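You operate a simulated robot arm through the tools that you are given. There is no shell and no other tool. Be economical: measure what you need, move in short steps, check, and stop when the job is done.

Carry out the task below with a simulated two-armed robot. There is one attempt and no reset: what you move stays moved.

JOB
Put three of the small cartons from the top of the lift table on the top of the side table. Shut the grey bench drawer. Open the right cupboard door, take the white tape on the top of the wide bench and put it away on the upper shelf of the cream cupboard and shut the door again. Fetch the beige block and set it on the grey divider. The order is free.
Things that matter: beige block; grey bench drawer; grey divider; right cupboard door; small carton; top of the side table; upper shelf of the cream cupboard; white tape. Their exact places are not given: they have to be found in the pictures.

The check looks at the end state, three seconds after you hand in, the way a careful person would. Anything else that was tipped, shoved, dropped, spilled or broken makes it a failure.

ROBOT AND FRAMES
Two 7-joint arms with vacuum grippers on one trunk, on a base that drives. Base frame: it is fixed to the floor where the robot stands at the start and does not move with it; the origin is under the middle of the robot, x ahead of it, y to its left, z up; the surface under the hand at the start is at about z = 620. Readings come in mm, degrees, newtons and seconds.
The left shoulder is at the start at [70, 174, 1129], the right one opposite. With the tool pointing down near the work surface each hand reaches from about 100 to 760 mm from the robot's upright axis, wherever it stands, measured 20 degrees to its own side. Places, roughly: beige block (7x5x4 cm) [1500, 2900, 900]; grey bench drawer [1700, -500, 800]; grey divider [-1500, 750, 750]; right cupboard door [1600, 7800, 1000]; small carton [500, 250, 750]; top of the side table [500, 800, 900]; upper shelf of the cream cupboard [1400, 8000, 1300]; white tape (7x7x2 cm) [1500, 1800, 900]. Payload 3.5 kg a hand.
Tool frame (each hand has its own): the origin (TCP) lies in the middle of the cups' lips, and z points out of the cups. The gripper has 2 cups of 32 mm across, covering 32 by 80 mm (tool x, y); the bellows give 10 mm. With the vacuum on, a cup seals on a smooth face that it is pressed against (1 to 4 N); it does not hold porous or soft things. The pull reaches 76 N.
Orientation is told as [roll, pitch, yaw] about the base's x, y, z axes, in that order, counted from this pose: with the cups facing straight down, the tool's x points along the base's -x, its y along +y and its z along -z.

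CONTROLS
- The arms move only by the tool jog_arm. It takes "left_steps", "right_steps" or both (then of equal length, played together; a hand with none holds still); each is a list of rows, each an object of numbers (a shift or turn left out is 0, a gripper value left out holds the last): "dx", "dy", "dz": the shift along the base's x, y, z in units of 150 mm (1.0 is 150 mm); "wx", "wy", "wz": the turn, a rotation vector about the base's x, y, z in units of 120 degrees (1.0 is 120 degrees). In form: [{"dx": .., "dy": .., "dz": .., "wx": .., "wy": .., "wz": ..}, ...]. A call has 1 to 12 rows; each row is the pose to reach, as a shift and turn from the pose commanded when the call began. "left_suction" and "right_suction" are, for a hand that has rows, the vacuum: 1 switches it on, 0 off, set as the call begins (left out, the last holds). A call with a number of a shift or a turn outside -1 to 1 is refused whole. Rows are played at 5 a second. More than 50 mm and 8.6 degrees between two rows, or a gripper value outside its range, and nothing of the call is played. Where a pose cannot be reached the arm comes as near as it can. A force on the tool above 40 N (or 10 N above the force at the start of the call, whichever is more), or a blocked arm, ends the call early, and 0.2 s more pass. The pull builds up within a second once a cup has sealed. Time passes only in rows, and 0.2 s behind the last, so rows that repeat a pose give it time. It gives the time, the measured TCP pose, the force on the tool (base axes) and the pull of the vacuum at its end, in the units of the frame above (readings bear some noise), with the torque about the TCP (base axes, N m) and any sound that the robot's microphone picked up, and new pictures: "views" is both (left out), scene, wrist or none (wrist: the cameras of the hands that moved).
- Cameras (640 x 400 px; columns grow to the right, rows downward): "scene" is now at [122.4, 43, 1425.7]; the picture's right is [0.47, -0.88, 0.00], its down [-0.68, -0.36, -0.64] and it looks along [0.56, 0.30, -0.77] (base axes); focal length 278 px, centre (320, 200). "left" rides on the left gripper at [74, -19, -110] in its tool frame; the picture's right is [0.25, 0.97, 0.00], its down [-0.77, 0.20, -0.60] and it looks along [-0.58, 0.15, 0.80] (tool axes); focal length 218 px, centre (320, 200). "right" rides on the right gripper at [74, 19, -110] in its tool frame; the picture's right is [-0.25, 0.97, 0.00], its down [-0.77, -0.20, -0.60] and it looks along [-0.58, -0.15, 0.80] (tool axes); focal length 218 px, centre (320, 200).
- lift_body(by): slides the trunk up (or, below 0, down) by that many mm; the arms and the scene camera ride with it, the base frame stays. It gives what a move gives, with no picture.
- drive_base(legs): drives the robot by 1 to 6 legs, each [ahead, turn to the left] in mm and degrees, along the robot's own axes; the way and the turn of a leg run together, so that a leg with both is an arc; at most 1500 mm and 180 degrees a leg. The arms and the cameras ride along, it lands a little off, and it stops where it bumps. It gives what a move gives, and a new picture of the scene camera.
- head_to(pan, tilt): turns the head with the scene camera to pan (to the left, within 86 degrees either way) and tilt (down, from -29 to 69), counted from straight ahead of the robot. It gives what a move gives, and a new picture of the scene camera.
- pixel_to_xyz(camera, pixels): for up to 12 pixels [column, row] of the newest picture of that camera ("zoom" is the newest enlarged one), the place [x, y, z] in the base frame of the surface seen there, good to about 2 mm, but the place of the scene camera against the robot may be out by one fixed shift of up to 12 mm in any direction. It takes no simulated time.
- inspect(camera, box): a new picture of the part [left, top, right, bottom] of that camera's present view, enlarged. It takes no simulated time.
- job_done(): hands the job in; it is judged then, once.

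Work in short steps. Measure before you move; look again where a grasp or a placing could have gone wrong, and mend it. You have 131 turns and 260 pictures in all, those below and enlarged ones among them. Switch the vacuum off and draw the arms clear of the work before you hand the job in, unless the task says otherwise; then end with one line.

The tools are called as name(argument=value, ...) on one line, values as JSON. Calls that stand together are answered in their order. jog_arm: Moves the arms, as the interface text tells. Its arguments: {"type":"object","properties":{"left_steps":{"type":"array"},"left_suction":{"type":"number"},"right_steps":{"type":"array"},"right_suction":{"type":"number"},"views":{"type":"string","enum":["both","scene","wrist","none"]}},"required":[]} The other tools are called the same way: lift_body (by) slides the trunk up or down; drive_base (legs) drives the base; head_to (pan, tilt) turns the head that bears the scene camera; pixel_to_xyz (camera, pixels) gives the place of the surface under pixels of a picture; inspect (camera, box) takes an enlarged picture of a part of a camera's view; job_done () hands the job in.

At the start:

```text
time_s: 0.0
left_eef_pos: [350.3, 462.0, 1100.0]
left_ee_rot: [0.1, 0.0, 0.0]
left_contact_force: [0.8, -0.3, 0.0]
left_torque: [0.0, -0.01, 0.0]
left_pull: 0.1
right_eef_pos: [527.1, 48.9, 1062.4]
right_ee_rot: [0.1, 0.0, 0.0]
right_contact_force: [-0.8, -1.1, 0.3]
right_torque: [-0.01, -0.03, 0.05]
right_pull: 0.1
trunk travel left (down, up): [-625.0, 215.0]
robot x, y, heading: [-3.0, 0.1, -0.1]
head pan, tilt: [27.9, 50.6]
```

scene: 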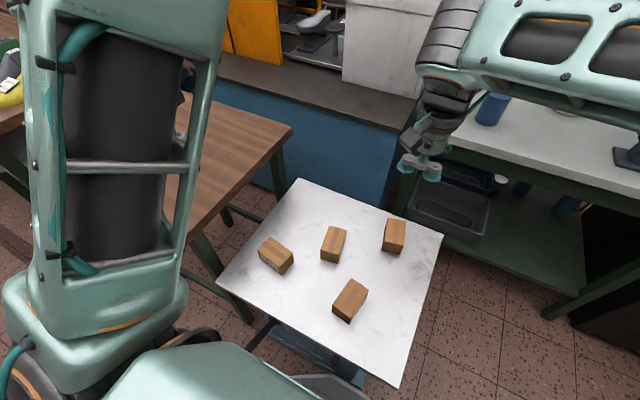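
right: 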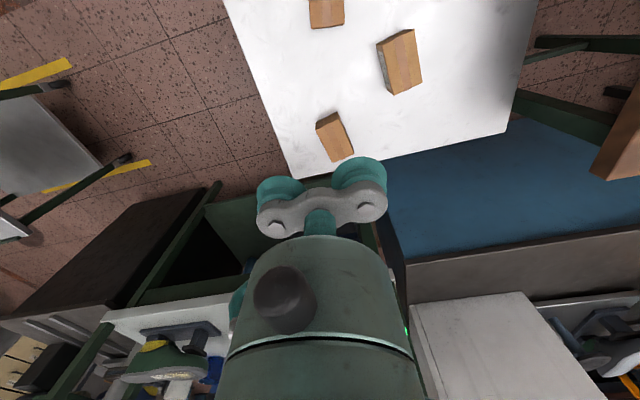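
left: 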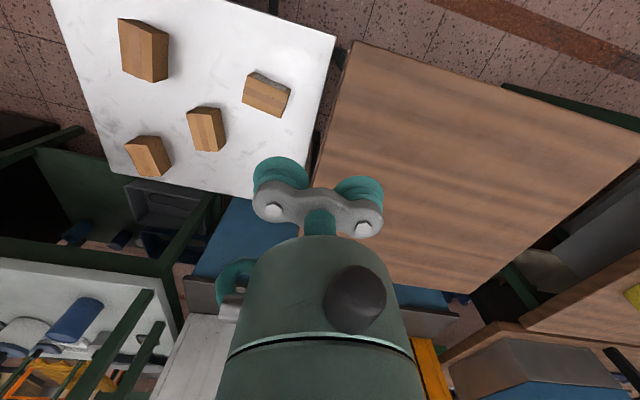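

The scene shows four cartons on the white lift table at (276,255), (334,243), (394,236), (350,300), and the brown side table at left. I measure them.

pixel_to_xyz(camera="scene", pixels=[[274, 249], [334, 238], [395, 229], [350, 294], [330, 290], [240, 150], [280, 130], [200, 200], [300, 185], [436, 235]])

pixel_to_xyz(camera="left", pixels=[[266, 97], [204, 132], [146, 158], [138, 52], [450, 120], [360, 60], [590, 190], [330, 170], [400, 270], [250, 140]])

inspect(camera="scene", box=[220, 180, 450, 340])

```text
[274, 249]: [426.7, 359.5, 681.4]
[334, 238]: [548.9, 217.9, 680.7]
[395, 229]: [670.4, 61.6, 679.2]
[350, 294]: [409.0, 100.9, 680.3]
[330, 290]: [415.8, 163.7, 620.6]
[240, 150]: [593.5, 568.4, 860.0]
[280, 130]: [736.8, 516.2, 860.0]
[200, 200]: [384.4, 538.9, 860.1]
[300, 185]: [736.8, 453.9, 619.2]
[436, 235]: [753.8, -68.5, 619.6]
```

```text
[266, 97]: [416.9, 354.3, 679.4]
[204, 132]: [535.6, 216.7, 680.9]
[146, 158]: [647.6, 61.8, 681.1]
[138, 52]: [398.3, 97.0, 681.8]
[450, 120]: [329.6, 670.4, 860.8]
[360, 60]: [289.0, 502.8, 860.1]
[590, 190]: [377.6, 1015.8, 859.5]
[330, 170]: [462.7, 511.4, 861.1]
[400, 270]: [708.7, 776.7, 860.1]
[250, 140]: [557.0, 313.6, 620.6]
```

```text
2.50 times, centred on (335, 260) of scene
```

zoom: 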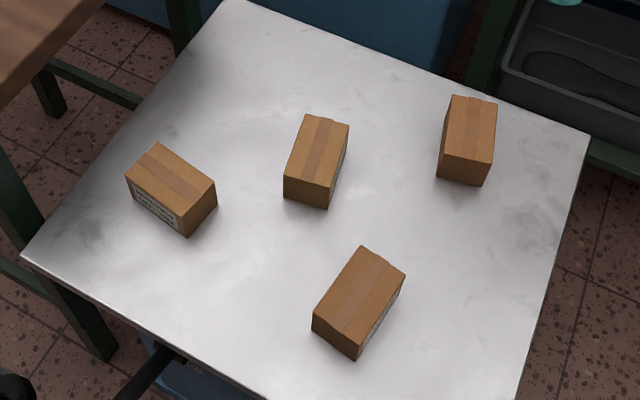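

I enlarge the left camera's view of the cartons to get precise corners.

inspect(camera="left", box=[100, 0, 340, 200])

pixel_to_xyz(camera="scene", pixels=[[276, 232], [297, 249], [286, 258], [267, 247]])

```text
2.00 times, centred on (220, 100) of left
```

zoom: 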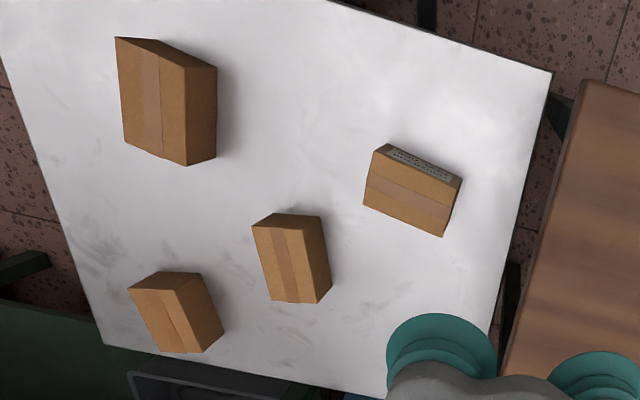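

```text
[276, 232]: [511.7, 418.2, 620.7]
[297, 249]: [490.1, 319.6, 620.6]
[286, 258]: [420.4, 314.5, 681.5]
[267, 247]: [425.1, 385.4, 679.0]
```

I measure the top-face corners of the cartons in the zoomed left picture.

pixel_to_xyz(camera="zoom", pixels=[[376, 156], [456, 184], [442, 233], [366, 204], [256, 228], [297, 228], [314, 300], [274, 300], [120, 42], [183, 70], [186, 162], [127, 152]])

pixel_to_xyz(camera="zoom", pixels=[[131, 290], [172, 287], [202, 350], [160, 350]])

```text
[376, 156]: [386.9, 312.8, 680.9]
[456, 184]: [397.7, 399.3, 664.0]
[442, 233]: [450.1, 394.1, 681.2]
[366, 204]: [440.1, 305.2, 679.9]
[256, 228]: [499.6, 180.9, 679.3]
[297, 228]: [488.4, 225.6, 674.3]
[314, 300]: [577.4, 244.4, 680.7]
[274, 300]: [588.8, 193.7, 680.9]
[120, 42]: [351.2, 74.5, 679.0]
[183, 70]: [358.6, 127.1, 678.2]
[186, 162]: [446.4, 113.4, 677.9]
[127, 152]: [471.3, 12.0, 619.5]
```

```text
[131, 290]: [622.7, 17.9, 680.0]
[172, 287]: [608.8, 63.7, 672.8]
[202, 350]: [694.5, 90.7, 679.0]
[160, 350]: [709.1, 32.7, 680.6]
```

Carton tops are at z≈680, about 90x58 mm: A centre (418,353), B (538,213), D (399,94), C (659,54). The side table top is at z=860. I bring the left hand above carton A first.

jog_arm(left_steps=[{"dx": 0.09, "dy": -0.145, "dz": -0.2, "wz": -0.01}, {"dx": 0.18, "dy": -0.29, "dz": -0.4, "wz": -0.02}, {"dx": 0.27, "dy": -0.436, "dz": -0.6, "wz": -0.03}, {"dx": 0.36, "dy": -0.58, "dz": -0.8, "wz": -0.04}, {"dx": 0.45, "dy": -0.727, "dz": -1.0, "wz": -0.05}, {"dx": 0.45, "dy": -0.727, "dz": -1.0, "wz": -0.05}], views="none")

lift_body(by=-200)

inspect(camera="left", box=[0, 0, 640, 400])

```text
time_s: 1.4
left_eef_pos: [416.2, 353.4, 951.2]
left_ee_rot: [0.0, 0.0, -6.0]
left_contact_force: [-0.3, 0.5, 0.1]
left_torque: [-0.02, 0.03, 0.0]
left_pull: 0.2
right_eef_pos: [526.6, 47.5, 1061.9]
right_ee_rot: [0.0, 0.0, 0.0]
right_contact_force: [-0.2, 0.5, 0.3]
right_torque: [0.01, -0.02, 0.01]
right_pull: 0.1
trunk travel left (down, up): [-625.0, 215.0]
robot x, y, heading: [0.6, 1.1, -0.2]
head pan, tilt: [27.9, 50.6]
```

```text
time_s: 3.6
left_eef_pos: [417.8, 353.2, 751.6]
left_ee_rot: [0.0, 0.0, -6.1]
left_contact_force: [-0.2, -0.3, -0.7]
left_torque: [-0.01, 0.0, 0.02]
left_pull: 0.0
right_eef_pos: [526.6, 48.0, 863.0]
right_ee_rot: [0.0, 0.1, 0.0]
right_contact_force: [0.6, 0.4, -0.2]
right_torque: [0.01, -0.01, -0.02]
right_pull: 0.1
trunk travel left (down, up): [-425.0, 415.0]
robot x, y, heading: [2.2, 0.1, -0.0]
head pan, tilt: [27.9, 50.6]
```

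```text
1.00 times, centred on (320, 200) of left (not enlarged: the box is as wide or as high as the picture)
```

zoom: 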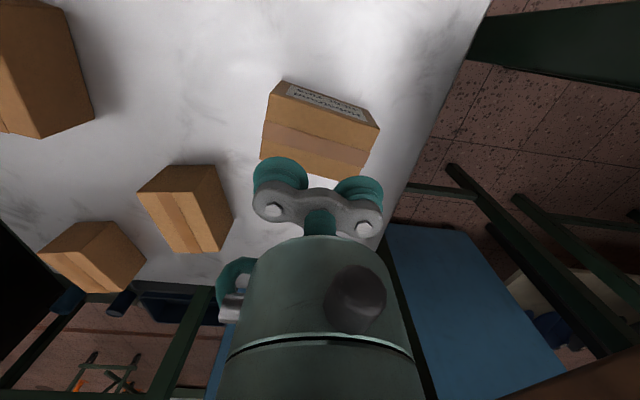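

The hand is over carton A (top face at about (265..375, 105..178)). I verify its corners before pressing.

pixel_to_xyz(camera="zoom", pixels=[[269, 98], [376, 130], [361, 177], [263, 154], [320, 140]])

```text
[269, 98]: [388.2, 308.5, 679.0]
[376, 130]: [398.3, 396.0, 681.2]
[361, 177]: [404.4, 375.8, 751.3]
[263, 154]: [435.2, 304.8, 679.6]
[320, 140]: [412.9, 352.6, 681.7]
```

Carton A is centred under the hand, so I press down with the vacuum on.

jog_arm(left_steps=[{"dz": -0.2}, {"dz": -0.4}, {"dz": -0.46}, {"dz": -0.495}, {"dz": -0.495}, {"dz": -0.495}, {"dz": -0.495}, {"dz": -0.495}], left_suction=1, views="none")

```text
time_s: 5.4
left_eef_pos: [416.4, 352.3, 678.2]
left_ee_rot: [0.1, -0.1, -5.9]
left_contact_force: [1.4, 11.3, 25.3]
left_torque: [0.38, -0.03, 0.03]
left_pull: 75.4
right_eef_pos: [525.6, 47.4, 863.6]
right_ee_rot: [0.1, 0.0, 0.0]
right_contact_force: [0.3, 0.8, 0.3]
right_torque: [0.0, 0.01, 0.0]
right_pull: 0.0
trunk travel left (down, up): [-425.0, 415.0]
robot x, y, heading: [-1.4, -0.2, -0.1]
head pan, tilt: [27.9, 50.6]
```

Pull is 75 N, sealed. I raise the trunk and swing the carton to over the side table.

lift_body(by=290)

jog_arm(left_steps=[{"dx": -0.1, "dy": 0.25}, {"dx": -0.2, "dy": 0.5}, {"dx": -0.3, "dy": 0.75}, {"dx": -0.4, "dy": 1.0}, {"dx": -0.4, "dy": 1.0}], views="none")

jog_arm(left_steps=[{"dx": -0.06, "dy": 0.2}, {"dx": -0.12, "dy": 0.4}, {"dx": -0.17, "dy": 0.6}, {"dx": -0.17, "dy": 0.6}], views="both")

```text
time_s: 8.3
left_eef_pos: [418.3, 353.9, 967.5]
left_ee_rot: [0.0, 0.1, -6.0]
left_contact_force: [-0.4, 0.0, -2.3]
left_torque: [0.01, -0.01, 0.01]
left_pull: 75.5
right_eef_pos: [527.5, 46.7, 1153.3]
right_ee_rot: [0.0, 0.0, 0.1]
right_contact_force: [-0.9, -0.2, -1.4]
right_torque: [-0.04, -0.05, 0.01]
right_pull: 0.1
trunk travel left (down, up): [-715.0, 125.0]
robot x, y, heading: [2.6, -3.9, 0.0]
head pan, tilt: [27.9, 50.6]
```

```text
time_s: 9.5
left_eef_pos: [357.5, 502.4, 966.4]
left_ee_rot: [0.0, -0.1, -6.1]
left_contact_force: [-0.3, 0.8, -2.9]
left_torque: [0.01, 0.0, 0.01]
left_pull: 75.4
right_eef_pos: [528.0, 46.6, 1152.5]
right_ee_rot: [0.0, 0.1, 0.0]
right_contact_force: [0.1, -0.1, 0.2]
right_torque: [0.01, 0.03, 0.03]
right_pull: 0.1
trunk travel left (down, up): [-715.0, 125.0]
robot x, y, heading: [0.2, 1.9, -0.0]
head pan, tilt: [27.9, 50.6]
```

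```text
time_s: 10.5
left_eef_pos: [331.1, 593.4, 967.6]
left_ee_rot: [0.0, 0.0, -6.0]
left_contact_force: [-0.4, 0.2, -2.3]
left_torque: [0.03, 0.02, -0.01]
left_pull: 75.8
right_eef_pos: [527.5, 47.4, 1152.3]
right_ee_rot: [0.0, 0.0, 0.1]
right_contact_force: [-1.1, -0.2, 0.0]
right_torque: [-0.03, -0.01, 0.02]
right_pull: 0.0
trunk travel left (down, up): [-715.0, 125.0]
robot x, y, heading: [1.4, 0.0, -0.1]
head pan, tilt: [27.9, 50.6]
```

scene: 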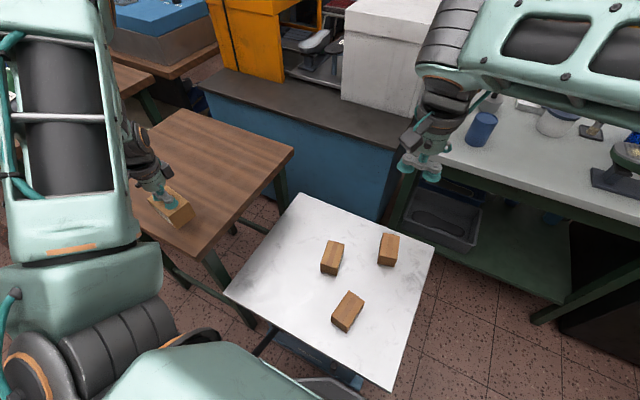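
left: 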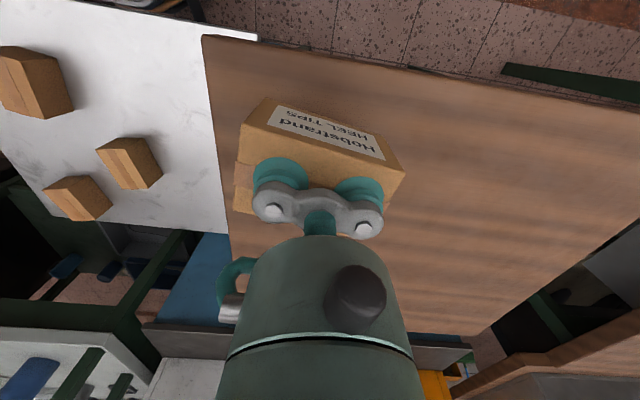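

The carton hangs over the table well inside the edges. I lower it by 48 mm, release and back off.

jog_arm(left_steps=[{"dz": -0.2}, {"dz": -0.28}, {"dz": -0.32}, {"dz": -0.32}], views="none")

jog_arm(left_steps=[{"dz": 0}, {"dz": 0}, {"dz": 0}, {"dz": 0}, {"dz": 0.05}, {"dz": 0.2}, {"dz": 0.4}, {"dz": 0.4}], left_suction=0, views="wrist")

```text
time_s: 11.5
left_eef_pos: [333.6, 592.2, 919.3]
left_ee_rot: [0.1, -0.2, -6.0]
left_contact_force: [-1.1, 1.7, 5.7]
left_torque: [-0.33, 0.0, -0.06]
left_pull: 75.6
right_eef_pos: [525.9, 46.5, 1153.4]
right_ee_rot: [0.1, 0.0, 0.0]
right_contact_force: [-0.4, 0.4, 0.5]
right_torque: [-0.01, 0.01, 0.03]
right_pull: 0.0
trunk travel left (down, up): [-715.0, 125.0]
robot x, y, heading: [0.4, 0.9, -0.0]
head pan, tilt: [27.9, 50.6]
```

```text
time_s: 13.3
left_eef_pos: [334.2, 594.0, 979.8]
left_ee_rot: [0.0, 0.1, -6.0]
left_contact_force: [-0.3, 0.1, 0.0]
left_torque: [-0.02, -0.04, 0.01]
left_pull: 0.2
right_eef_pos: [527.4, 48.5, 1152.3]
right_ee_rot: [0.0, 0.1, -0.1]
right_contact_force: [0.0, 0.4, -0.3]
right_torque: [-0.02, -0.01, 0.0]
right_pull: 0.1
trunk travel left (down, up): [-715.0, 125.0]
robot x, y, heading: [1.7, -0.7, 0.1]
head pan, tilt: [27.9, 50.6]
```

left: 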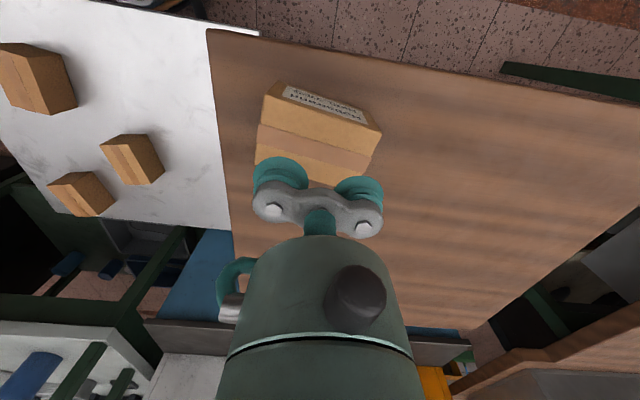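

Carton A stands on the side table. Next I take the left hand to above carton B with a yaw of -82° (to match its long axis), then lower the trunk.

jog_arm(left_steps=[{"dx": 0.05, "dy": -0.1, "wz": -0.07}, {"dx": 0.1, "dy": -0.2, "wz": -0.14}, {"dx": 0.15, "dy": -0.3, "wz": -0.21}, {"dx": 0.2, "dy": -0.42, "wz": -0.28}, {"dx": 0.25, "dy": -0.54, "wz": -0.35}, {"dx": 0.3, "dy": -0.66, "wz": -0.42}, {"dx": 0.36, "dy": -0.78, "wz": -0.49}, {"dx": 0.42, "dy": -0.9, "wz": -0.56}, {"dx": 0.5, "dy": -1.0, "wz": -0.633}, {"dx": 0.5, "dy": -1.0, "wz": -0.633}], views="none")

jog_arm(left_steps=[{"dx": 0.12, "dy": -0.25}, {"dx": 0.24, "dy": -0.5}, {"dx": 0.36, "dy": -0.75}, {"dx": 0.5, "dy": -1.0}, {"dx": 0.5, "dy": -1.0}], views="none")

jog_arm(left_steps=[{"dx": 0.18, "dy": -0.25}, {"dx": 0.36, "dy": -0.54}, {"dx": 0.36, "dy": -0.54}], views="both")

```text
refused: row 9 steps farther than a row can; nothing moved
```

```text
time_s: 14.5
left_eef_pos: [406.7, 443.2, 978.2]
left_ee_rot: [-0.1, 0.0, -5.9]
left_contact_force: [0.3, -0.2, 1.1]
left_torque: [0.0, 0.02, -0.02]
left_pull: 0.1
right_eef_pos: [526.9, 48.8, 1152.2]
right_ee_rot: [0.1, 0.0, 0.0]
right_contact_force: [-0.6, -0.2, -0.3]
right_torque: [-0.01, 0.01, 0.03]
right_pull: 0.1
trunk travel left (down, up): [-715.0, 125.0]
robot x, y, heading: [-1.6, 1.5, 0.2]
head pan, tilt: [27.9, 50.6]
```

```text
refused: row 2 steps farther than a row can; nothing moved
```

The turn limit per row is 0.0717 and the shift limit 0.333; I redo the remaining path with finer rows.

jog_arm(left_steps=[{"dx": 0.05, "dy": -0.1, "wz": -0.07}, {"dx": 0.1, "dy": -0.2, "wz": -0.14}, {"dx": 0.15, "dy": -0.3, "wz": -0.21}, {"dx": 0.2, "dy": -0.42, "wz": -0.28}, {"dx": 0.25, "dy": -0.54, "wz": -0.35}, {"dx": 0.3, "dy": -0.66, "wz": -0.42}, {"dx": 0.36, "dy": -0.78, "wz": -0.49}, {"dx": 0.42, "dy": -0.9, "wz": -0.56}, {"dx": 0.5, "dy": -1.0, "wz": -0.63}, {"dx": 0.5, "dy": -1.0, "wz": -0.633}], views="none")

jog_arm(left_steps=[{"dx": 0.18, "dy": -0.25}, {"dx": 0.37, "dy": -0.51}, {"dx": 0.37, "dy": -0.51}], views="none")

lift_body(by=-220)

inspect(camera="left", box=[0, 0, 640, 400])

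```text
time_s: 16.7
left_eef_pos: [482.6, 291.3, 978.5]
left_ee_rot: [0.1, 0.0, -82.0]
left_contact_force: [0.5, -0.3, 0.2]
left_torque: [-0.02, 0.01, 0.03]
left_pull: 0.2
right_eef_pos: [527.1, 48.3, 1152.1]
right_ee_rot: [-0.1, 0.0, 0.0]
right_contact_force: [-0.1, -0.2, -0.3]
right_torque: [0.0, 0.05, -0.04]
right_pull: 0.0
trunk travel left (down, up): [-715.0, 125.0]
robot x, y, heading: [-1.7, -2.0, -0.1]
head pan, tilt: [27.9, 50.6]
```

```text
time_s: 17.5
left_eef_pos: [539.2, 215.4, 976.9]
left_ee_rot: [0.0, 0.0, -81.9]
left_contact_force: [-0.7, 0.5, -0.2]
left_torque: [-0.01, 0.01, -0.03]
left_pull: 0.0
right_eef_pos: [526.1, 48.5, 1152.8]
right_ee_rot: [0.1, -0.1, 0.0]
right_contact_force: [0.3, -0.2, -0.2]
right_torque: [-0.03, -0.02, -0.02]
right_pull: 0.1
trunk travel left (down, up): [-715.0, 125.0]
robot x, y, heading: [0.1, -1.2, 0.3]
head pan, tilt: [27.9, 50.6]
```

```text
time_s: 19.8
left_eef_pos: [539.3, 214.5, 757.0]
left_ee_rot: [0.0, 0.0, -82.0]
left_contact_force: [0.7, 0.1, -0.1]
left_torque: [-0.02, 0.02, -0.04]
left_pull: 0.0
right_eef_pos: [526.8, 47.3, 931.9]
right_ee_rot: [-0.1, 0.0, -0.1]
right_contact_force: [-0.1, 1.2, 0.1]
right_torque: [0.0, -0.01, -0.01]
right_pull: 0.1
trunk travel left (down, up): [-495.0, 345.0]
robot x, y, heading: [-2.7, 1.7, -0.3]
head pan, tilt: [27.9, 50.6]
```

```text
1.00 times, centred on (320, 200) of left (not enlarged: the box is as wide or as high as the picture)
```

zoom: 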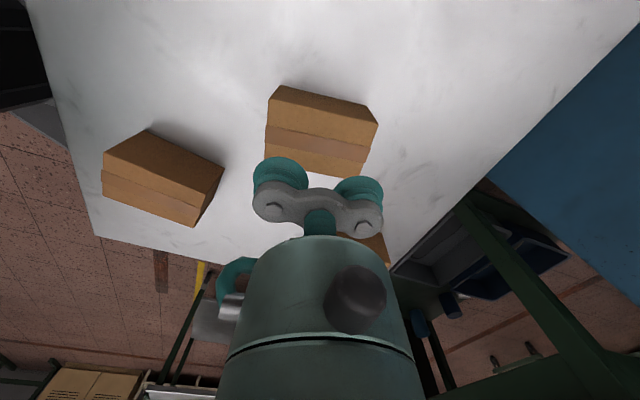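

Alignment over B looks as it did for A; I press 79 mm down with vacuum, then lift the trunk.

jog_arm(left_steps=[{"dz": -0.2}, {"dz": -0.4}, {"dz": -0.49}, {"dz": -0.53}, {"dz": -0.53}, {"dz": -0.53}, {"dz": -0.53}, {"dz": -0.53}], left_suction=1, views="none")

lift_body(by=290)

```text
time_s: 21.6
left_eef_pos: [540.7, 216.2, 678.3]
left_ee_rot: [0.1, 0.0, -81.9]
left_contact_force: [9.0, 6.0, 23.7]
left_torque: [-0.02, -0.4, 0.16]
left_pull: 75.7
right_eef_pos: [525.3, 46.5, 933.5]
right_ee_rot: [0.1, -0.1, 0.0]
right_contact_force: [0.1, 0.7, -0.4]
right_torque: [-0.02, -0.04, -0.02]
right_pull: 0.0
trunk travel left (down, up): [-495.0, 345.0]
robot x, y, heading: [-2.1, 0.5, 0.0]
head pan, tilt: [27.9, 50.6]
```

```text
time_s: 24.5
left_eef_pos: [540.5, 216.5, 966.2]
left_ee_rot: [0.1, 0.1, -82.0]
left_contact_force: [-0.3, 0.1, -3.1]
left_torque: [-0.01, 0.02, -0.01]
left_pull: 75.2
right_eef_pos: [527.8, 47.0, 1222.3]
right_ee_rot: [-0.1, 0.0, 0.0]
right_contact_force: [0.8, 0.0, -0.5]
right_torque: [0.0, 0.0, 0.0]
right_pull: 0.0
trunk travel left (down, up): [-785.0, 55.0]
robot x, y, heading: [0.7, 3.3, 0.3]
head pan, tilt: [27.9, 50.6]
```

B is held. I swing it to about (430,580) on the side table, turning the yaw back to -6°.

jog_arm(left_steps=[{"dx": -0.03, "dy": 0.1, "wz": 0.07}, {"dx": -0.06, "dy": 0.2, "wz": 0.14}, {"dx": -0.09, "dy": 0.3, "wz": 0.21}, {"dx": -0.12, "dy": 0.42, "wz": 0.28}, {"dx": -0.15, "dy": 0.54, "wz": 0.35}, {"dx": -0.18, "dy": 0.66, "wz": 0.42}, {"dx": -0.21, "dy": 0.78, "wz": 0.49}, {"dx": -0.25, "dy": 0.9, "wz": 0.56}, {"dx": -0.3, "dy": 1.0, "wz": 0.63}, {"dx": -0.3, "dy": 1.0, "wz": 0.633}], views="none")

jog_arm(left_steps=[{"dx": -0.08, "dy": 0.25}, {"dx": -0.16, "dy": 0.5}, {"dx": -0.24, "dy": 0.75}, {"dx": -0.32, "dy": 1.0}, {"dx": -0.32, "dy": 1.0}], views="none")

jog_arm(left_steps=[{"dx": -0.06, "dy": 0.2}, {"dx": -0.12, "dy": 0.42}, {"dx": -0.12, "dy": 0.42}], views="both")

```text
time_s: 26.7
left_eef_pos: [494.7, 364.0, 966.0]
left_ee_rot: [0.0, 0.1, -5.9]
left_contact_force: [-0.2, -0.5, -2.8]
left_torque: [0.01, 0.02, -0.01]
left_pull: 75.4
right_eef_pos: [527.1, 47.4, 1221.9]
right_ee_rot: [0.0, -0.1, 0.0]
right_contact_force: [0.6, -0.3, 0.0]
right_torque: [0.01, -0.01, 0.02]
right_pull: 0.1
trunk travel left (down, up): [-785.0, 55.0]
robot x, y, heading: [0.4, -3.4, 0.1]
head pan, tilt: [27.9, 50.6]
```

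```text
time_s: 27.9
left_eef_pos: [446.2, 514.2, 965.6]
left_ee_rot: [0.0, 0.0, -6.1]
left_contact_force: [-0.4, -0.1, -1.4]
left_torque: [0.0, 0.0, 0.0]
left_pull: 75.7
right_eef_pos: [526.5, 47.4, 1223.3]
right_ee_rot: [0.1, 0.0, 0.0]
right_contact_force: [1.2, -0.7, -0.2]
right_torque: [0.01, 0.01, -0.02]
right_pull: 0.1
trunk travel left (down, up): [-785.0, 55.0]
robot x, y, heading: [0.5, 0.4, 0.1]
head pan, tilt: [27.9, 50.6]
```

```text
time_s: 28.7
left_eef_pos: [428.2, 578.9, 967.4]
left_ee_rot: [0.1, -0.1, -6.0]
left_contact_force: [0.2, -0.6, -2.7]
left_torque: [0.0, 0.06, 0.02]
left_pull: 75.4
right_eef_pos: [527.0, 44.6, 1222.6]
right_ee_rot: [0.0, 0.0, 0.0]
right_contact_force: [0.4, 0.3, -1.0]
right_torque: [0.05, 0.02, -0.01]
right_pull: 0.1
trunk travel left (down, up): [-785.0, 55.0]
robot x, y, heading: [-0.2, 0.7, 0.1]
head pan, tilt: [27.9, 50.6]
```

scene: 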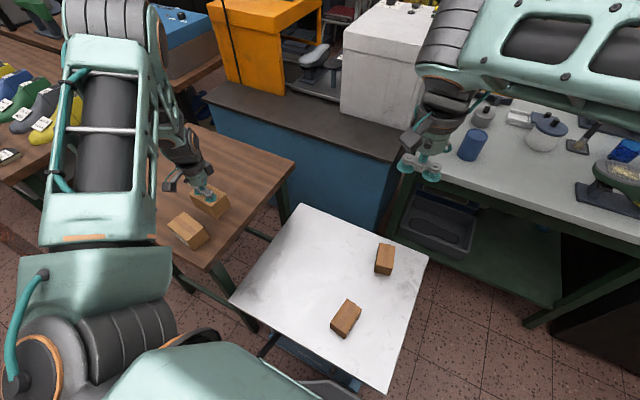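
left: 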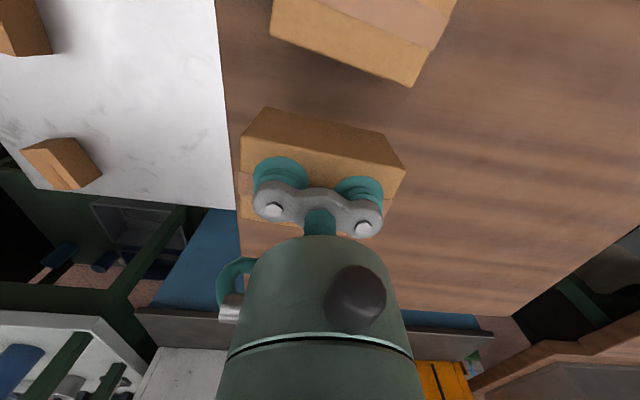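

Carton B hangs clear of A with a gap. I lower 48 mm, release and rise.

jog_arm(left_steps=[{"dz": -0.2}, {"dz": -0.28}, {"dz": -0.32}, {"dz": -0.32}], views="none")

jog_arm(left_steps=[{"dz": 0}, {"dz": 0}, {"dz": 0}, {"dz": 0}, {"dz": 0.05}, {"dz": 0.2}, {"dz": 0.4}, {"dz": 0.4}], left_suction=0, views="wrist")

```text
time_s: 29.7
left_eef_pos: [429.0, 579.3, 919.2]
left_ee_rot: [0.1, 0.0, -6.0]
left_contact_force: [-0.8, 1.2, 4.9]
left_torque: [-0.22, 0.0, -0.05]
left_pull: 74.9
right_eef_pos: [526.8, 47.7, 1222.9]
right_ee_rot: [0.1, 0.0, -0.1]
right_contact_force: [0.0, -0.7, 0.3]
right_torque: [0.01, 0.01, 0.02]
right_pull: 0.0
trunk travel left (down, up): [-785.0, 55.0]
robot x, y, heading: [0.2, 0.9, -0.3]
head pan, tilt: [27.9, 50.6]
```

```text
time_s: 31.5
left_eef_pos: [429.4, 577.6, 977.8]
left_ee_rot: [-0.1, 0.0, -6.0]
left_contact_force: [0.2, -0.4, -1.4]
left_torque: [0.01, -0.03, 0.0]
left_pull: 0.1
right_eef_pos: [526.6, 47.5, 1220.8]
right_ee_rot: [0.0, 0.0, 0.0]
right_contact_force: [-0.1, 0.1, -0.5]
right_torque: [-0.02, -0.03, 0.01]
right_pull: 0.0
trunk travel left (down, up): [-785.0, 55.0]
robot x, y, heading: [-1.7, -0.3, 0.2]
head pan, tilt: [27.9, 50.6]
```

left: 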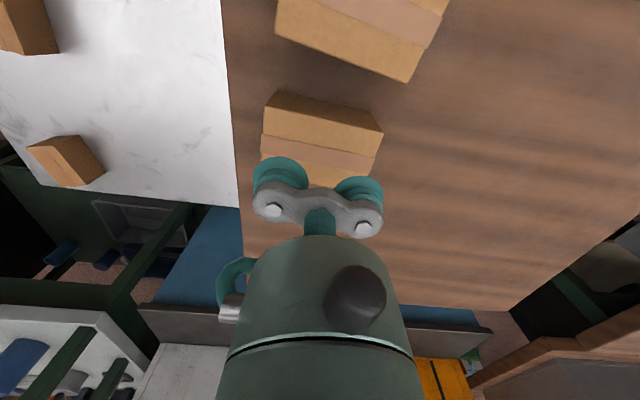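

B is down. Now the left hand goes to carton D at (399,94), yaw -99°.

jog_arm(left_steps=[{"dy": -0.2}, {"dy": -0.4}, {"dy": -0.6}, {"dy": -0.8}, {"dy": -1.0}, {"dy": -1.0}], views="none")

jog_arm(left_steps=[{"dy": -0.08, "wz": -0.065}, {"dy": -0.16, "wz": -0.13}, {"dy": -0.24, "wz": -0.195}, {"dy": -0.32, "wz": -0.26}, {"dy": -0.4, "wz": -0.325}, {"dy": -0.48, "wz": -0.39}, {"dy": -0.57, "wz": -0.455}, {"dy": -0.66, "wz": -0.52}, {"dy": -0.75, "wz": -0.585}, {"dy": -0.84, "wz": -0.65}, {"dy": -0.92, "wz": -0.715}, {"dy": -1.0, "wz": -0.775}], views="none")

jog_arm(left_steps=[{"dx": -0.05, "dy": -0.25}, {"dx": -0.1, "dy": -0.5}, {"dx": -0.15, "dy": -0.75}, {"dx": -0.2, "dy": -1.0}, {"dx": -0.2, "dy": -1.0}], views="none")

jog_arm(left_steps=[{"dy": -0.22}, {"dy": -0.22}], views="both")

```text
time_s: 32.9
left_eef_pos: [428.9, 429.4, 975.8]
left_ee_rot: [0.0, 0.0, -6.0]
left_contact_force: [-0.5, -0.4, 0.6]
left_torque: [0.01, 0.01, -0.01]
left_pull: 0.0
right_eef_pos: [526.4, 48.9, 1222.7]
right_ee_rot: [0.0, 0.0, 0.0]
right_contact_force: [-0.4, 0.3, -1.1]
right_torque: [0.01, -0.05, -0.01]
right_pull: 0.0
trunk travel left (down, up): [-785.0, 55.0]
robot x, y, heading: [0.1, 0.7, 0.1]
head pan, tilt: [27.9, 50.6]
```

```text
time_s: 35.5
left_eef_pos: [430.1, 278.4, 979.1]
left_ee_rot: [0.0, 0.0, -99.1]
left_contact_force: [0.6, -0.4, -0.2]
left_torque: [0.0, 0.03, 0.01]
left_pull: 0.1
right_eef_pos: [527.0, 47.5, 1222.4]
right_ee_rot: [0.1, 0.0, 0.0]
right_contact_force: [0.4, 0.7, 0.6]
right_torque: [0.04, -0.01, 0.04]
right_pull: 0.1
trunk travel left (down, up): [-785.0, 55.0]
robot x, y, heading: [-0.8, -4.7, -0.1]
head pan, tilt: [27.9, 50.6]
```

```text
time_s: 36.7
left_eef_pos: [397.3, 131.4, 975.2]
left_ee_rot: [-0.5, -0.4, -98.4]
left_contact_force: [0.6, -0.4, 0.3]
left_torque: [-0.04, -0.01, -0.02]
left_pull: 0.0
right_eef_pos: [527.6, 48.4, 1223.0]
right_ee_rot: [0.0, 0.0, 0.0]
right_contact_force: [-0.9, 0.9, 0.4]
right_torque: [-0.02, -0.02, 0.03]
right_pull: 0.0
trunk travel left (down, up): [-785.0, 55.0]
robot x, y, heading: [0.4, 1.0, -0.3]
head pan, tilt: [27.9, 50.6]
```

```text
time_s: 37.3
left_eef_pos: [393.6, 102.3, 969.7]
left_ee_rot: [-1.6, -1.6, -96.7]
left_contact_force: [-0.3, -0.5, -0.5]
left_torque: [0.01, 0.02, 0.02]
left_pull: 0.1
right_eef_pos: [527.5, 48.7, 1223.3]
right_ee_rot: [0.0, -0.1, 0.0]
right_contact_force: [0.3, -0.1, 0.1]
right_torque: [-0.02, -0.03, 0.02]
right_pull: 0.1
trunk travel left (down, up): [-785.0, 55.0]
robot x, y, heading: [-0.1, 0.1, -0.2]
head pan, tilt: [27.9, 50.6]
```

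scene: 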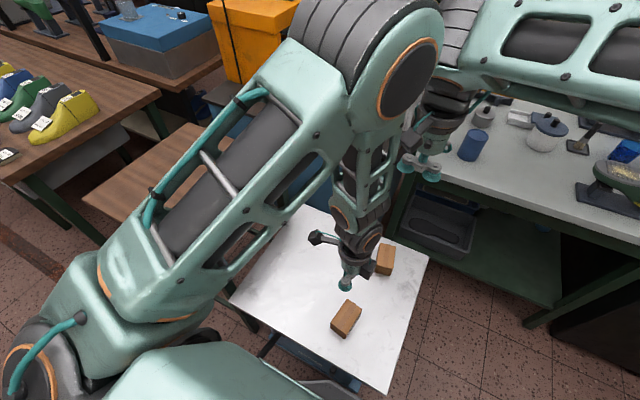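
left: 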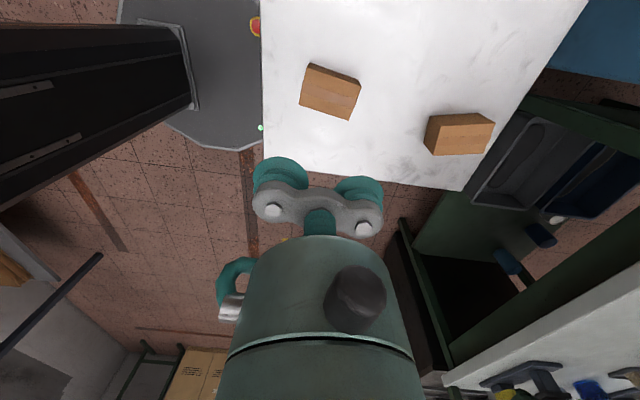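

The wrist reaches its limit at yaw -99°. The cups tolerate some misalignment on a 58 mm wide face, so I turn back 17° to yaw about -82° and check.

jog_arm(left_steps=[{"wz": 0.05}, {"wz": 0.1}, {"wz": 0.14}, {"wz": 0.14}, {"wz": 0.14}], views="none")

lift_body(by=-220)

inspect(camera="left", box=[0, 0, 640, 400])

```text
time_s: 38.5
left_eef_pos: [398.2, 96.7, 977.4]
left_ee_rot: [-0.7, -0.6, -81.4]
left_contact_force: [0.2, -0.5, 0.2]
left_torque: [-0.01, -0.03, -0.01]
left_pull: 0.0
right_eef_pos: [528.4, 47.1, 1222.8]
right_ee_rot: [0.0, 0.1, 0.0]
right_contact_force: [-0.7, 0.7, -0.2]
right_torque: [0.0, 0.01, 0.01]
right_pull: 0.0
trunk travel left (down, up): [-785.0, 55.0]
robot x, y, heading: [-1.9, 0.5, 0.0]
head pan, tilt: [27.9, 50.6]
```

```text
time_s: 40.9
left_eef_pos: [401.5, 95.6, 759.8]
left_ee_rot: [-0.2, -0.8, -81.4]
left_contact_force: [-0.5, -0.8, 1.0]
left_torque: [-0.01, 0.02, 0.03]
left_pull: 0.0
right_eef_pos: [527.1, 48.2, 1003.7]
right_ee_rot: [0.1, -0.1, 0.0]
right_contact_force: [0.2, -0.4, 0.0]
right_torque: [0.0, 0.02, 0.01]
right_pull: 0.1
trunk travel left (down, up): [-565.0, 275.0]
robot x, y, heading: [2.1, 1.9, -0.0]
head pan, tilt: [27.9, 50.6]
```

```text
1.00 times, centred on (320, 200) of left (not enlarged: the box is as wide or as high as the picture)
```

zoom: 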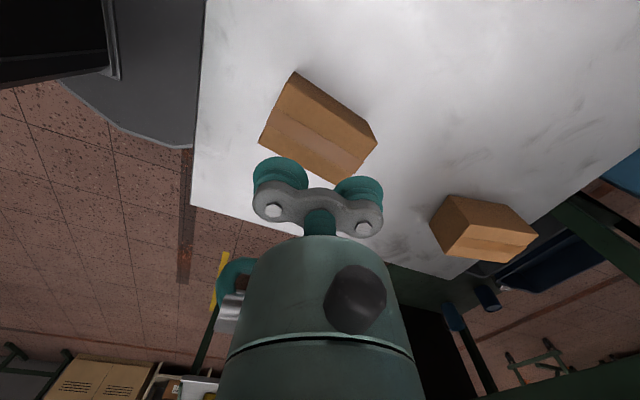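

Centred over D within a few mm; I press down with vacuum, then lift.

jog_arm(left_steps=[{"dz": -0.2}, {"dz": -0.4}, {"dz": -0.5}, {"dz": -0.55}, {"dz": -0.55}, {"dz": -0.55}, {"dz": -0.55}, {"dz": -0.55}], left_suction=1, views="wrist")

```text
time_s: 41.9
left_eef_pos: [399.6, 96.3, 679.9]
left_ee_rot: [0.4, 0.1, -82.2]
left_contact_force: [-7.8, 0.2, 26.8]
left_torque: [0.0, -0.48, -0.06]
left_pull: 75.2
right_eef_pos: [525.5, 46.7, 1005.0]
right_ee_rot: [0.1, -0.1, 0.0]
right_contact_force: [0.4, 0.1, -0.7]
right_torque: [-0.03, 0.03, -0.01]
right_pull: 0.0
trunk travel left (down, up): [-565.0, 275.0]
robot x, y, heading: [0.3, 1.8, 0.0]
head pan, tilt: [27.9, 50.6]
stopped in row 4 (left hand): the force on the tool passed its limit at 47 N (the readings are from after the stop); the commanded pose is now the measured one
```

left: 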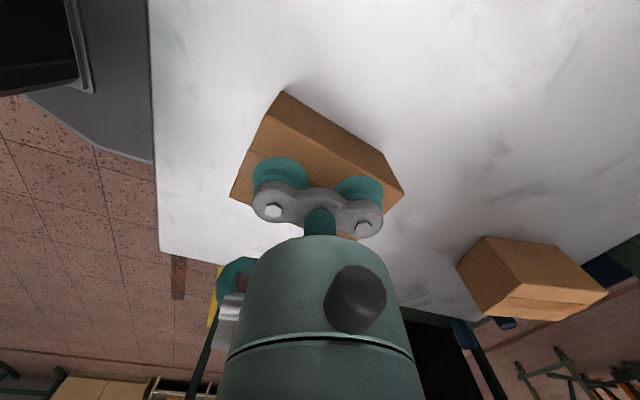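

Sealed at 75 N. I raise the trunk and carry D towards (514,555).

lift_body(by=274)

jog_arm(left_steps=[{"dx": 0.06, "dy": 0.25, "dz": 0.04}, {"dx": 0.12, "dy": 0.5, "dz": 0.08}, {"dx": 0.18, "dy": 0.75, "dz": 0.12}, {"dx": 0.25, "dy": 1.0, "dz": 0.15}, {"dx": 0.25, "dy": 1.0, "dz": 0.15}], views="none")

jog_arm(left_steps=[{"dx": 0.02, "dy": 0.08, "wz": 0.065}, {"dx": 0.04, "dy": 0.16, "wz": 0.13}, {"dx": 0.06, "dy": 0.24, "wz": 0.195}, {"dx": 0.08, "dy": 0.32, "wz": 0.26}, {"dx": 0.1, "dy": 0.4, "wz": 0.325}, {"dx": 0.12, "dy": 0.48, "wz": 0.39}, {"dx": 0.14, "dy": 0.57, "wz": 0.455}, {"dx": 0.16, "dy": 0.66, "wz": 0.52}, {"dx": 0.18, "dy": 0.75, "wz": 0.585}, {"dx": 0.21, "dy": 0.84, "wz": 0.65}, {"dx": 0.24, "dy": 0.92, "wz": 0.715}, {"dx": 0.27, "dy": 1.0, "wz": 0.775}], views="none")

jog_arm(left_steps=[{"dx": 0.06, "dy": 0.25}, {"dx": 0.12, "dy": 0.5}, {"dx": 0.18, "dy": 0.75}, {"dx": 0.25, "dy": 1.0}, {"dx": 0.25, "dy": 1.0}, {"dx": 0.25, "dy": 1.0}], views="both")

```text
time_s: 44.6
left_eef_pos: [401.6, 94.9, 951.7]
left_ee_rot: [0.2, 0.1, -82.1]
left_contact_force: [-0.9, -0.6, -2.4]
left_torque: [-0.01, 0.0, 0.01]
left_pull: 75.4
right_eef_pos: [527.2, 48.0, 1275.8]
right_ee_rot: [0.0, -0.1, 0.0]
right_contact_force: [0.7, 0.3, 0.1]
right_torque: [-0.03, 0.0, 0.0]
right_pull: 0.0
trunk travel left (down, up): [-839.0, 1.0]
robot x, y, heading: [0.0, 1.0, 0.1]
head pan, tilt: [27.9, 50.6]
```

```text
time_s: 45.9
left_eef_pos: [437.1, 245.9, 973.8]
left_ee_rot: [0.1, 0.1, -82.3]
left_contact_force: [-0.3, 0.2, -2.3]
left_torque: [0.04, 0.01, -0.01]
left_pull: 75.2
right_eef_pos: [526.9, 47.9, 1277.1]
right_ee_rot: [0.0, 0.1, 0.1]
right_contact_force: [-0.5, -0.5, 0.0]
right_torque: [-0.01, 0.02, 0.0]
right_pull: 0.1
trunk travel left (down, up): [-839.0, 1.0]
robot x, y, heading: [-0.3, -1.9, -0.2]
head pan, tilt: [27.9, 50.6]
```

```text
time_s: 48.5
left_eef_pos: [481.4, 395.9, 973.1]
left_ee_rot: [0.1, 0.2, 10.9]
left_contact_force: [0.7, 0.3, -2.3]
left_torque: [0.0, 0.02, 0.02]
left_pull: 75.5
right_eef_pos: [527.8, 47.8, 1277.4]
right_ee_rot: [0.0, 0.0, 0.0]
right_contact_force: [0.3, 0.6, 0.3]
right_torque: [0.0, -0.01, 0.01]
right_pull: 0.1
trunk travel left (down, up): [-839.0, 1.0]
robot x, y, heading: [1.3, 1.3, -0.1]
head pan, tilt: [27.9, 50.6]
```

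```text
time_s: 49.9
left_eef_pos: [516.6, 545.6, 974.9]
left_ee_rot: [0.2, 0.2, 10.8]
left_contact_force: [0.6, -0.7, -2.9]
left_torque: [0.02, 0.03, 0.03]
left_pull: 75.3
right_eef_pos: [528.0, 47.6, 1276.9]
right_ee_rot: [0.1, 0.0, 0.0]
right_contact_force: [-0.5, 0.0, 0.6]
right_torque: [0.05, -0.03, 0.0]
right_pull: 0.0
trunk travel left (down, up): [-839.0, 1.0]
robot x, y, heading: [-3.0, -2.1, 0.2]
head pan, tilt: [27.9, 50.6]
```

scene: 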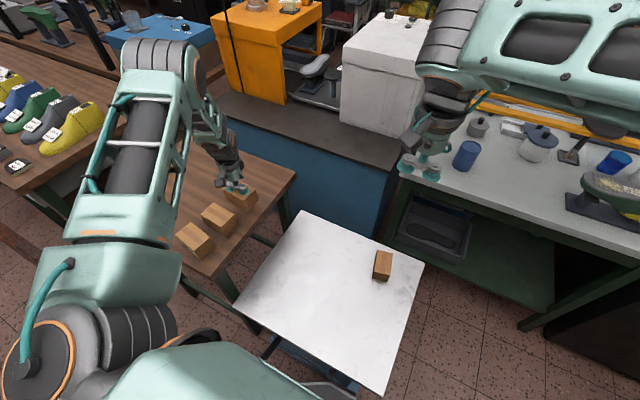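
left: 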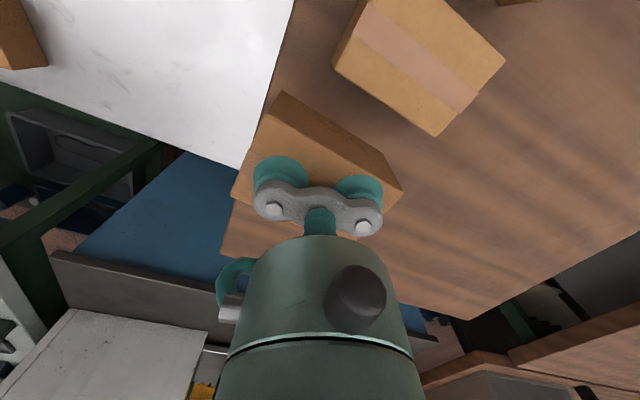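

D hangs over its place; I shift 15 mm further from the edge while lowering 54 mm, then release.

jog_arm(left_steps=[{"dy": 0.1}, {"dy": 0.1, "dz": -0.2}, {"dy": 0.1, "dz": -0.31}, {"dy": 0.1, "dz": -0.36}, {"dy": 0.1, "dz": -0.36}], views="none")

jog_arm(left_steps=[{"dz": 0}, {"dz": 0}, {"dz": 0}, {"dz": 0}, {"dz": 0.05}, {"dz": 0.2}, {"dz": 0.4}, {"dz": 0.7}, {"dz": 0.9}, {"dz": 0.9}], left_suction=0, views="wrist")

```text
time_s: 51.0
left_eef_pos: [516.3, 560.6, 921.7]
left_ee_rot: [0.2, 0.1, 10.8]
left_contact_force: [-1.7, -0.6, 3.3]
left_torque: [0.16, -0.03, 0.05]
left_pull: 75.7
right_eef_pos: [526.6, 47.5, 1276.7]
right_ee_rot: [0.1, 0.0, 0.0]
right_contact_force: [0.3, 0.9, -0.5]
right_torque: [-0.03, -0.02, 0.02]
right_pull: 0.1
trunk travel left (down, up): [-839.0, 1.0]
robot x, y, heading: [-0.2, 1.5, -0.1]
head pan, tilt: [27.9, 50.6]
```

```text
time_s: 53.2
left_eef_pos: [517.2, 560.3, 1054.1]
left_ee_rot: [0.1, 0.2, 10.8]
left_contact_force: [0.1, 1.2, 0.2]
left_torque: [-0.05, 0.03, -0.01]
left_pull: 0.0
right_eef_pos: [528.6, 48.6, 1276.9]
right_ee_rot: [0.1, 0.0, 0.0]
right_contact_force: [-0.2, -0.2, 0.6]
right_torque: [0.03, -0.02, -0.01]
right_pull: 0.0
trunk travel left (down, up): [-839.0, 1.0]
robot x, y, heading: [-0.8, -0.2, 0.0]
head pan, tilt: [27.9, 50.6]
```

left: 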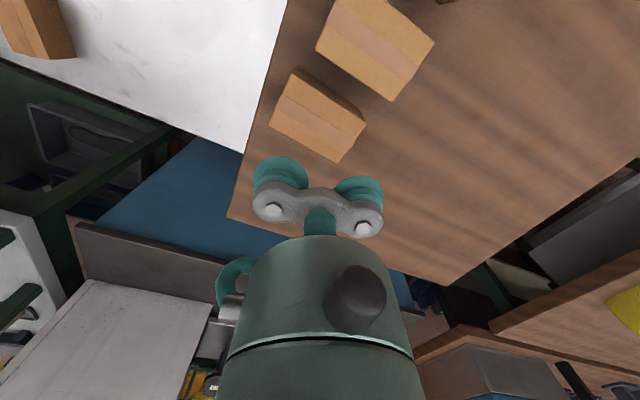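

All three cartons are on the side table. I draw the arms in and look around towards the drawer.

jog_arm(left_steps=[{"dx": -0.2, "dy": -0.2, "dz": 0.1}, {"dx": -0.4, "dy": -0.4, "dz": 0.2}, {"dx": -0.6, "dy": -0.6, "dz": 0.3}, {"dx": -0.8, "dy": -0.8, "dz": 0.4}, {"dx": -1.0, "dy": -1.0, "dz": 0.5}], right_steps=[{"dx": -0.2, "dy": -0.2}, {"dx": -0.4, "dy": -0.4}, {"dx": -0.6, "dy": -0.6}, {"dx": -0.8, "dy": -0.8}, {"dx": -1.0, "dy": -1.0}], views="none")

jog_arm(left_steps=[{"dy": -0.25}, {"dy": -0.5}, {"dy": -0.75}, {"dy": -1.0}], right_steps=[{"dx": -0.1, "dy": -0.2}, {"dx": -0.2, "dy": -0.4}, {"dx": -0.3, "dy": -0.6}, {"dx": -0.4, "dy": -0.8}], views="none")

head_to(pan=-20, tilt=25)

head_to(pan=45, tilt=20)

head_to(pan=86, tilt=20)

```text
time_s: 54.5
left_eef_pos: [364.0, 405.4, 1132.3]
left_ee_rot: [0.5, -0.2, 10.8]
left_contact_force: [-0.5, -0.5, -0.3]
left_torque: [0.03, -0.05, 0.01]
left_pull: 0.0
right_eef_pos: [372.7, -108.6, 1275.4]
right_ee_rot: [0.3, -0.3, -0.1]
right_contact_force: [-0.5, -0.3, 1.0]
right_torque: [0.03, -0.02, 0.0]
right_pull: 0.1
trunk travel left (down, up): [-839.0, 1.0]
robot x, y, heading: [2.2, -2.0, -0.1]
head pan, tilt: [27.9, 50.6]
```

```text
time_s: 55.5
left_eef_pos: [362.6, 257.3, 1131.6]
left_ee_rot: [0.4, 0.0, 10.9]
left_contact_force: [0.0, -0.8, 0.9]
left_torque: [0.04, -0.04, 0.02]
left_pull: 0.1
right_eef_pos: [316.1, -224.0, 1273.9]
right_ee_rot: [0.3, 0.0, 0.0]
right_contact_force: [0.6, -0.3, 0.3]
right_torque: [0.01, 0.0, 0.0]
right_pull: 0.0
trunk travel left (down, up): [-839.0, 1.0]
robot x, y, heading: [0.2, 0.8, -0.3]
head pan, tilt: [27.9, 50.6]
```

```text
time_s: 56.6
left_eef_pos: [363.6, 261.2, 1130.5]
left_ee_rot: [0.1, 0.1, 10.8]
left_contact_force: [-0.7, 0.0, -0.1]
left_torque: [0.01, 0.04, 0.02]
left_pull: 0.1
right_eef_pos: [317.0, -221.2, 1275.5]
right_ee_rot: [0.0, 0.0, 0.0]
right_contact_force: [0.3, -0.1, 0.8]
right_torque: [-0.02, -0.01, -0.01]
right_pull: 0.0
trunk travel left (down, up): [-839.0, 1.0]
robot x, y, heading: [-1.2, -3.4, 0.3]
head pan, tilt: [-20.0, 25.0]
```

scene: 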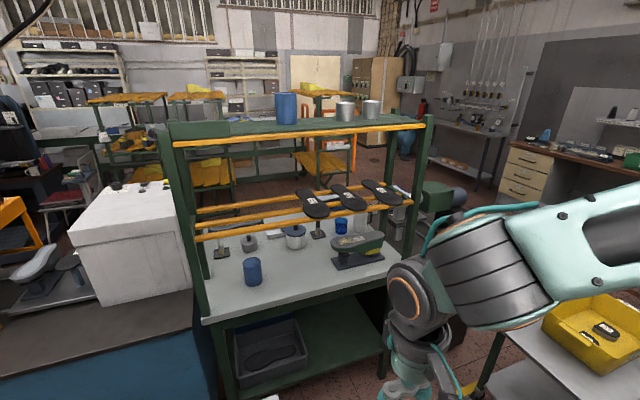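

```text
time_s: 58.0
left_eef_pos: [363.6, 260.5, 1131.1]
left_ee_rot: [0.1, 0.0, 10.7]
left_contact_force: [0.1, 0.4, 0.0]
left_torque: [0.01, 0.0, 0.0]
left_pull: 0.1
right_eef_pos: [317.1, -221.9, 1275.6]
right_ee_rot: [0.0, 0.0, 0.1]
right_contact_force: [0.0, -0.8, -0.1]
right_torque: [-0.05, 0.0, -0.01]
right_pull: 0.1
trunk travel left (down, up): [-839.0, 1.0]
robot x, y, heading: [-1.9, 0.0, -0.1]
head pan, tilt: [45.0, 20.0]
```

scene: 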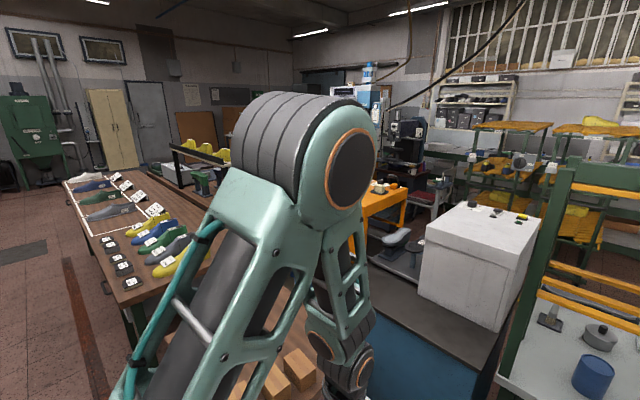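

```text
time_s: 59.0
left_eef_pos: [363.9, 260.2, 1131.2]
left_ee_rot: [0.2, 0.1, 10.8]
left_contact_force: [0.2, -0.3, -0.2]
left_torque: [-0.03, 0.01, -0.01]
left_pull: 0.1
right_eef_pos: [316.7, -220.9, 1275.1]
right_ee_rot: [0.0, 0.0, 0.0]
right_contact_force: [-0.2, 0.0, -0.4]
right_torque: [0.01, 0.01, -0.02]
right_pull: 0.0
trunk travel left (down, up): [-839.0, 1.0]
robot x, y, heading: [3.5, 2.0, -0.1]
head pan, tilt: [85.9, 20.0]
```

scene: 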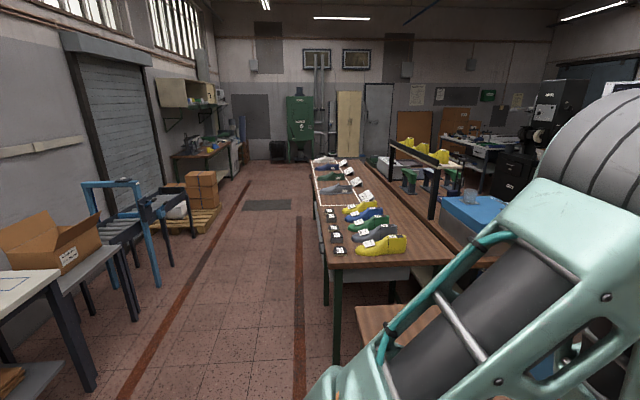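

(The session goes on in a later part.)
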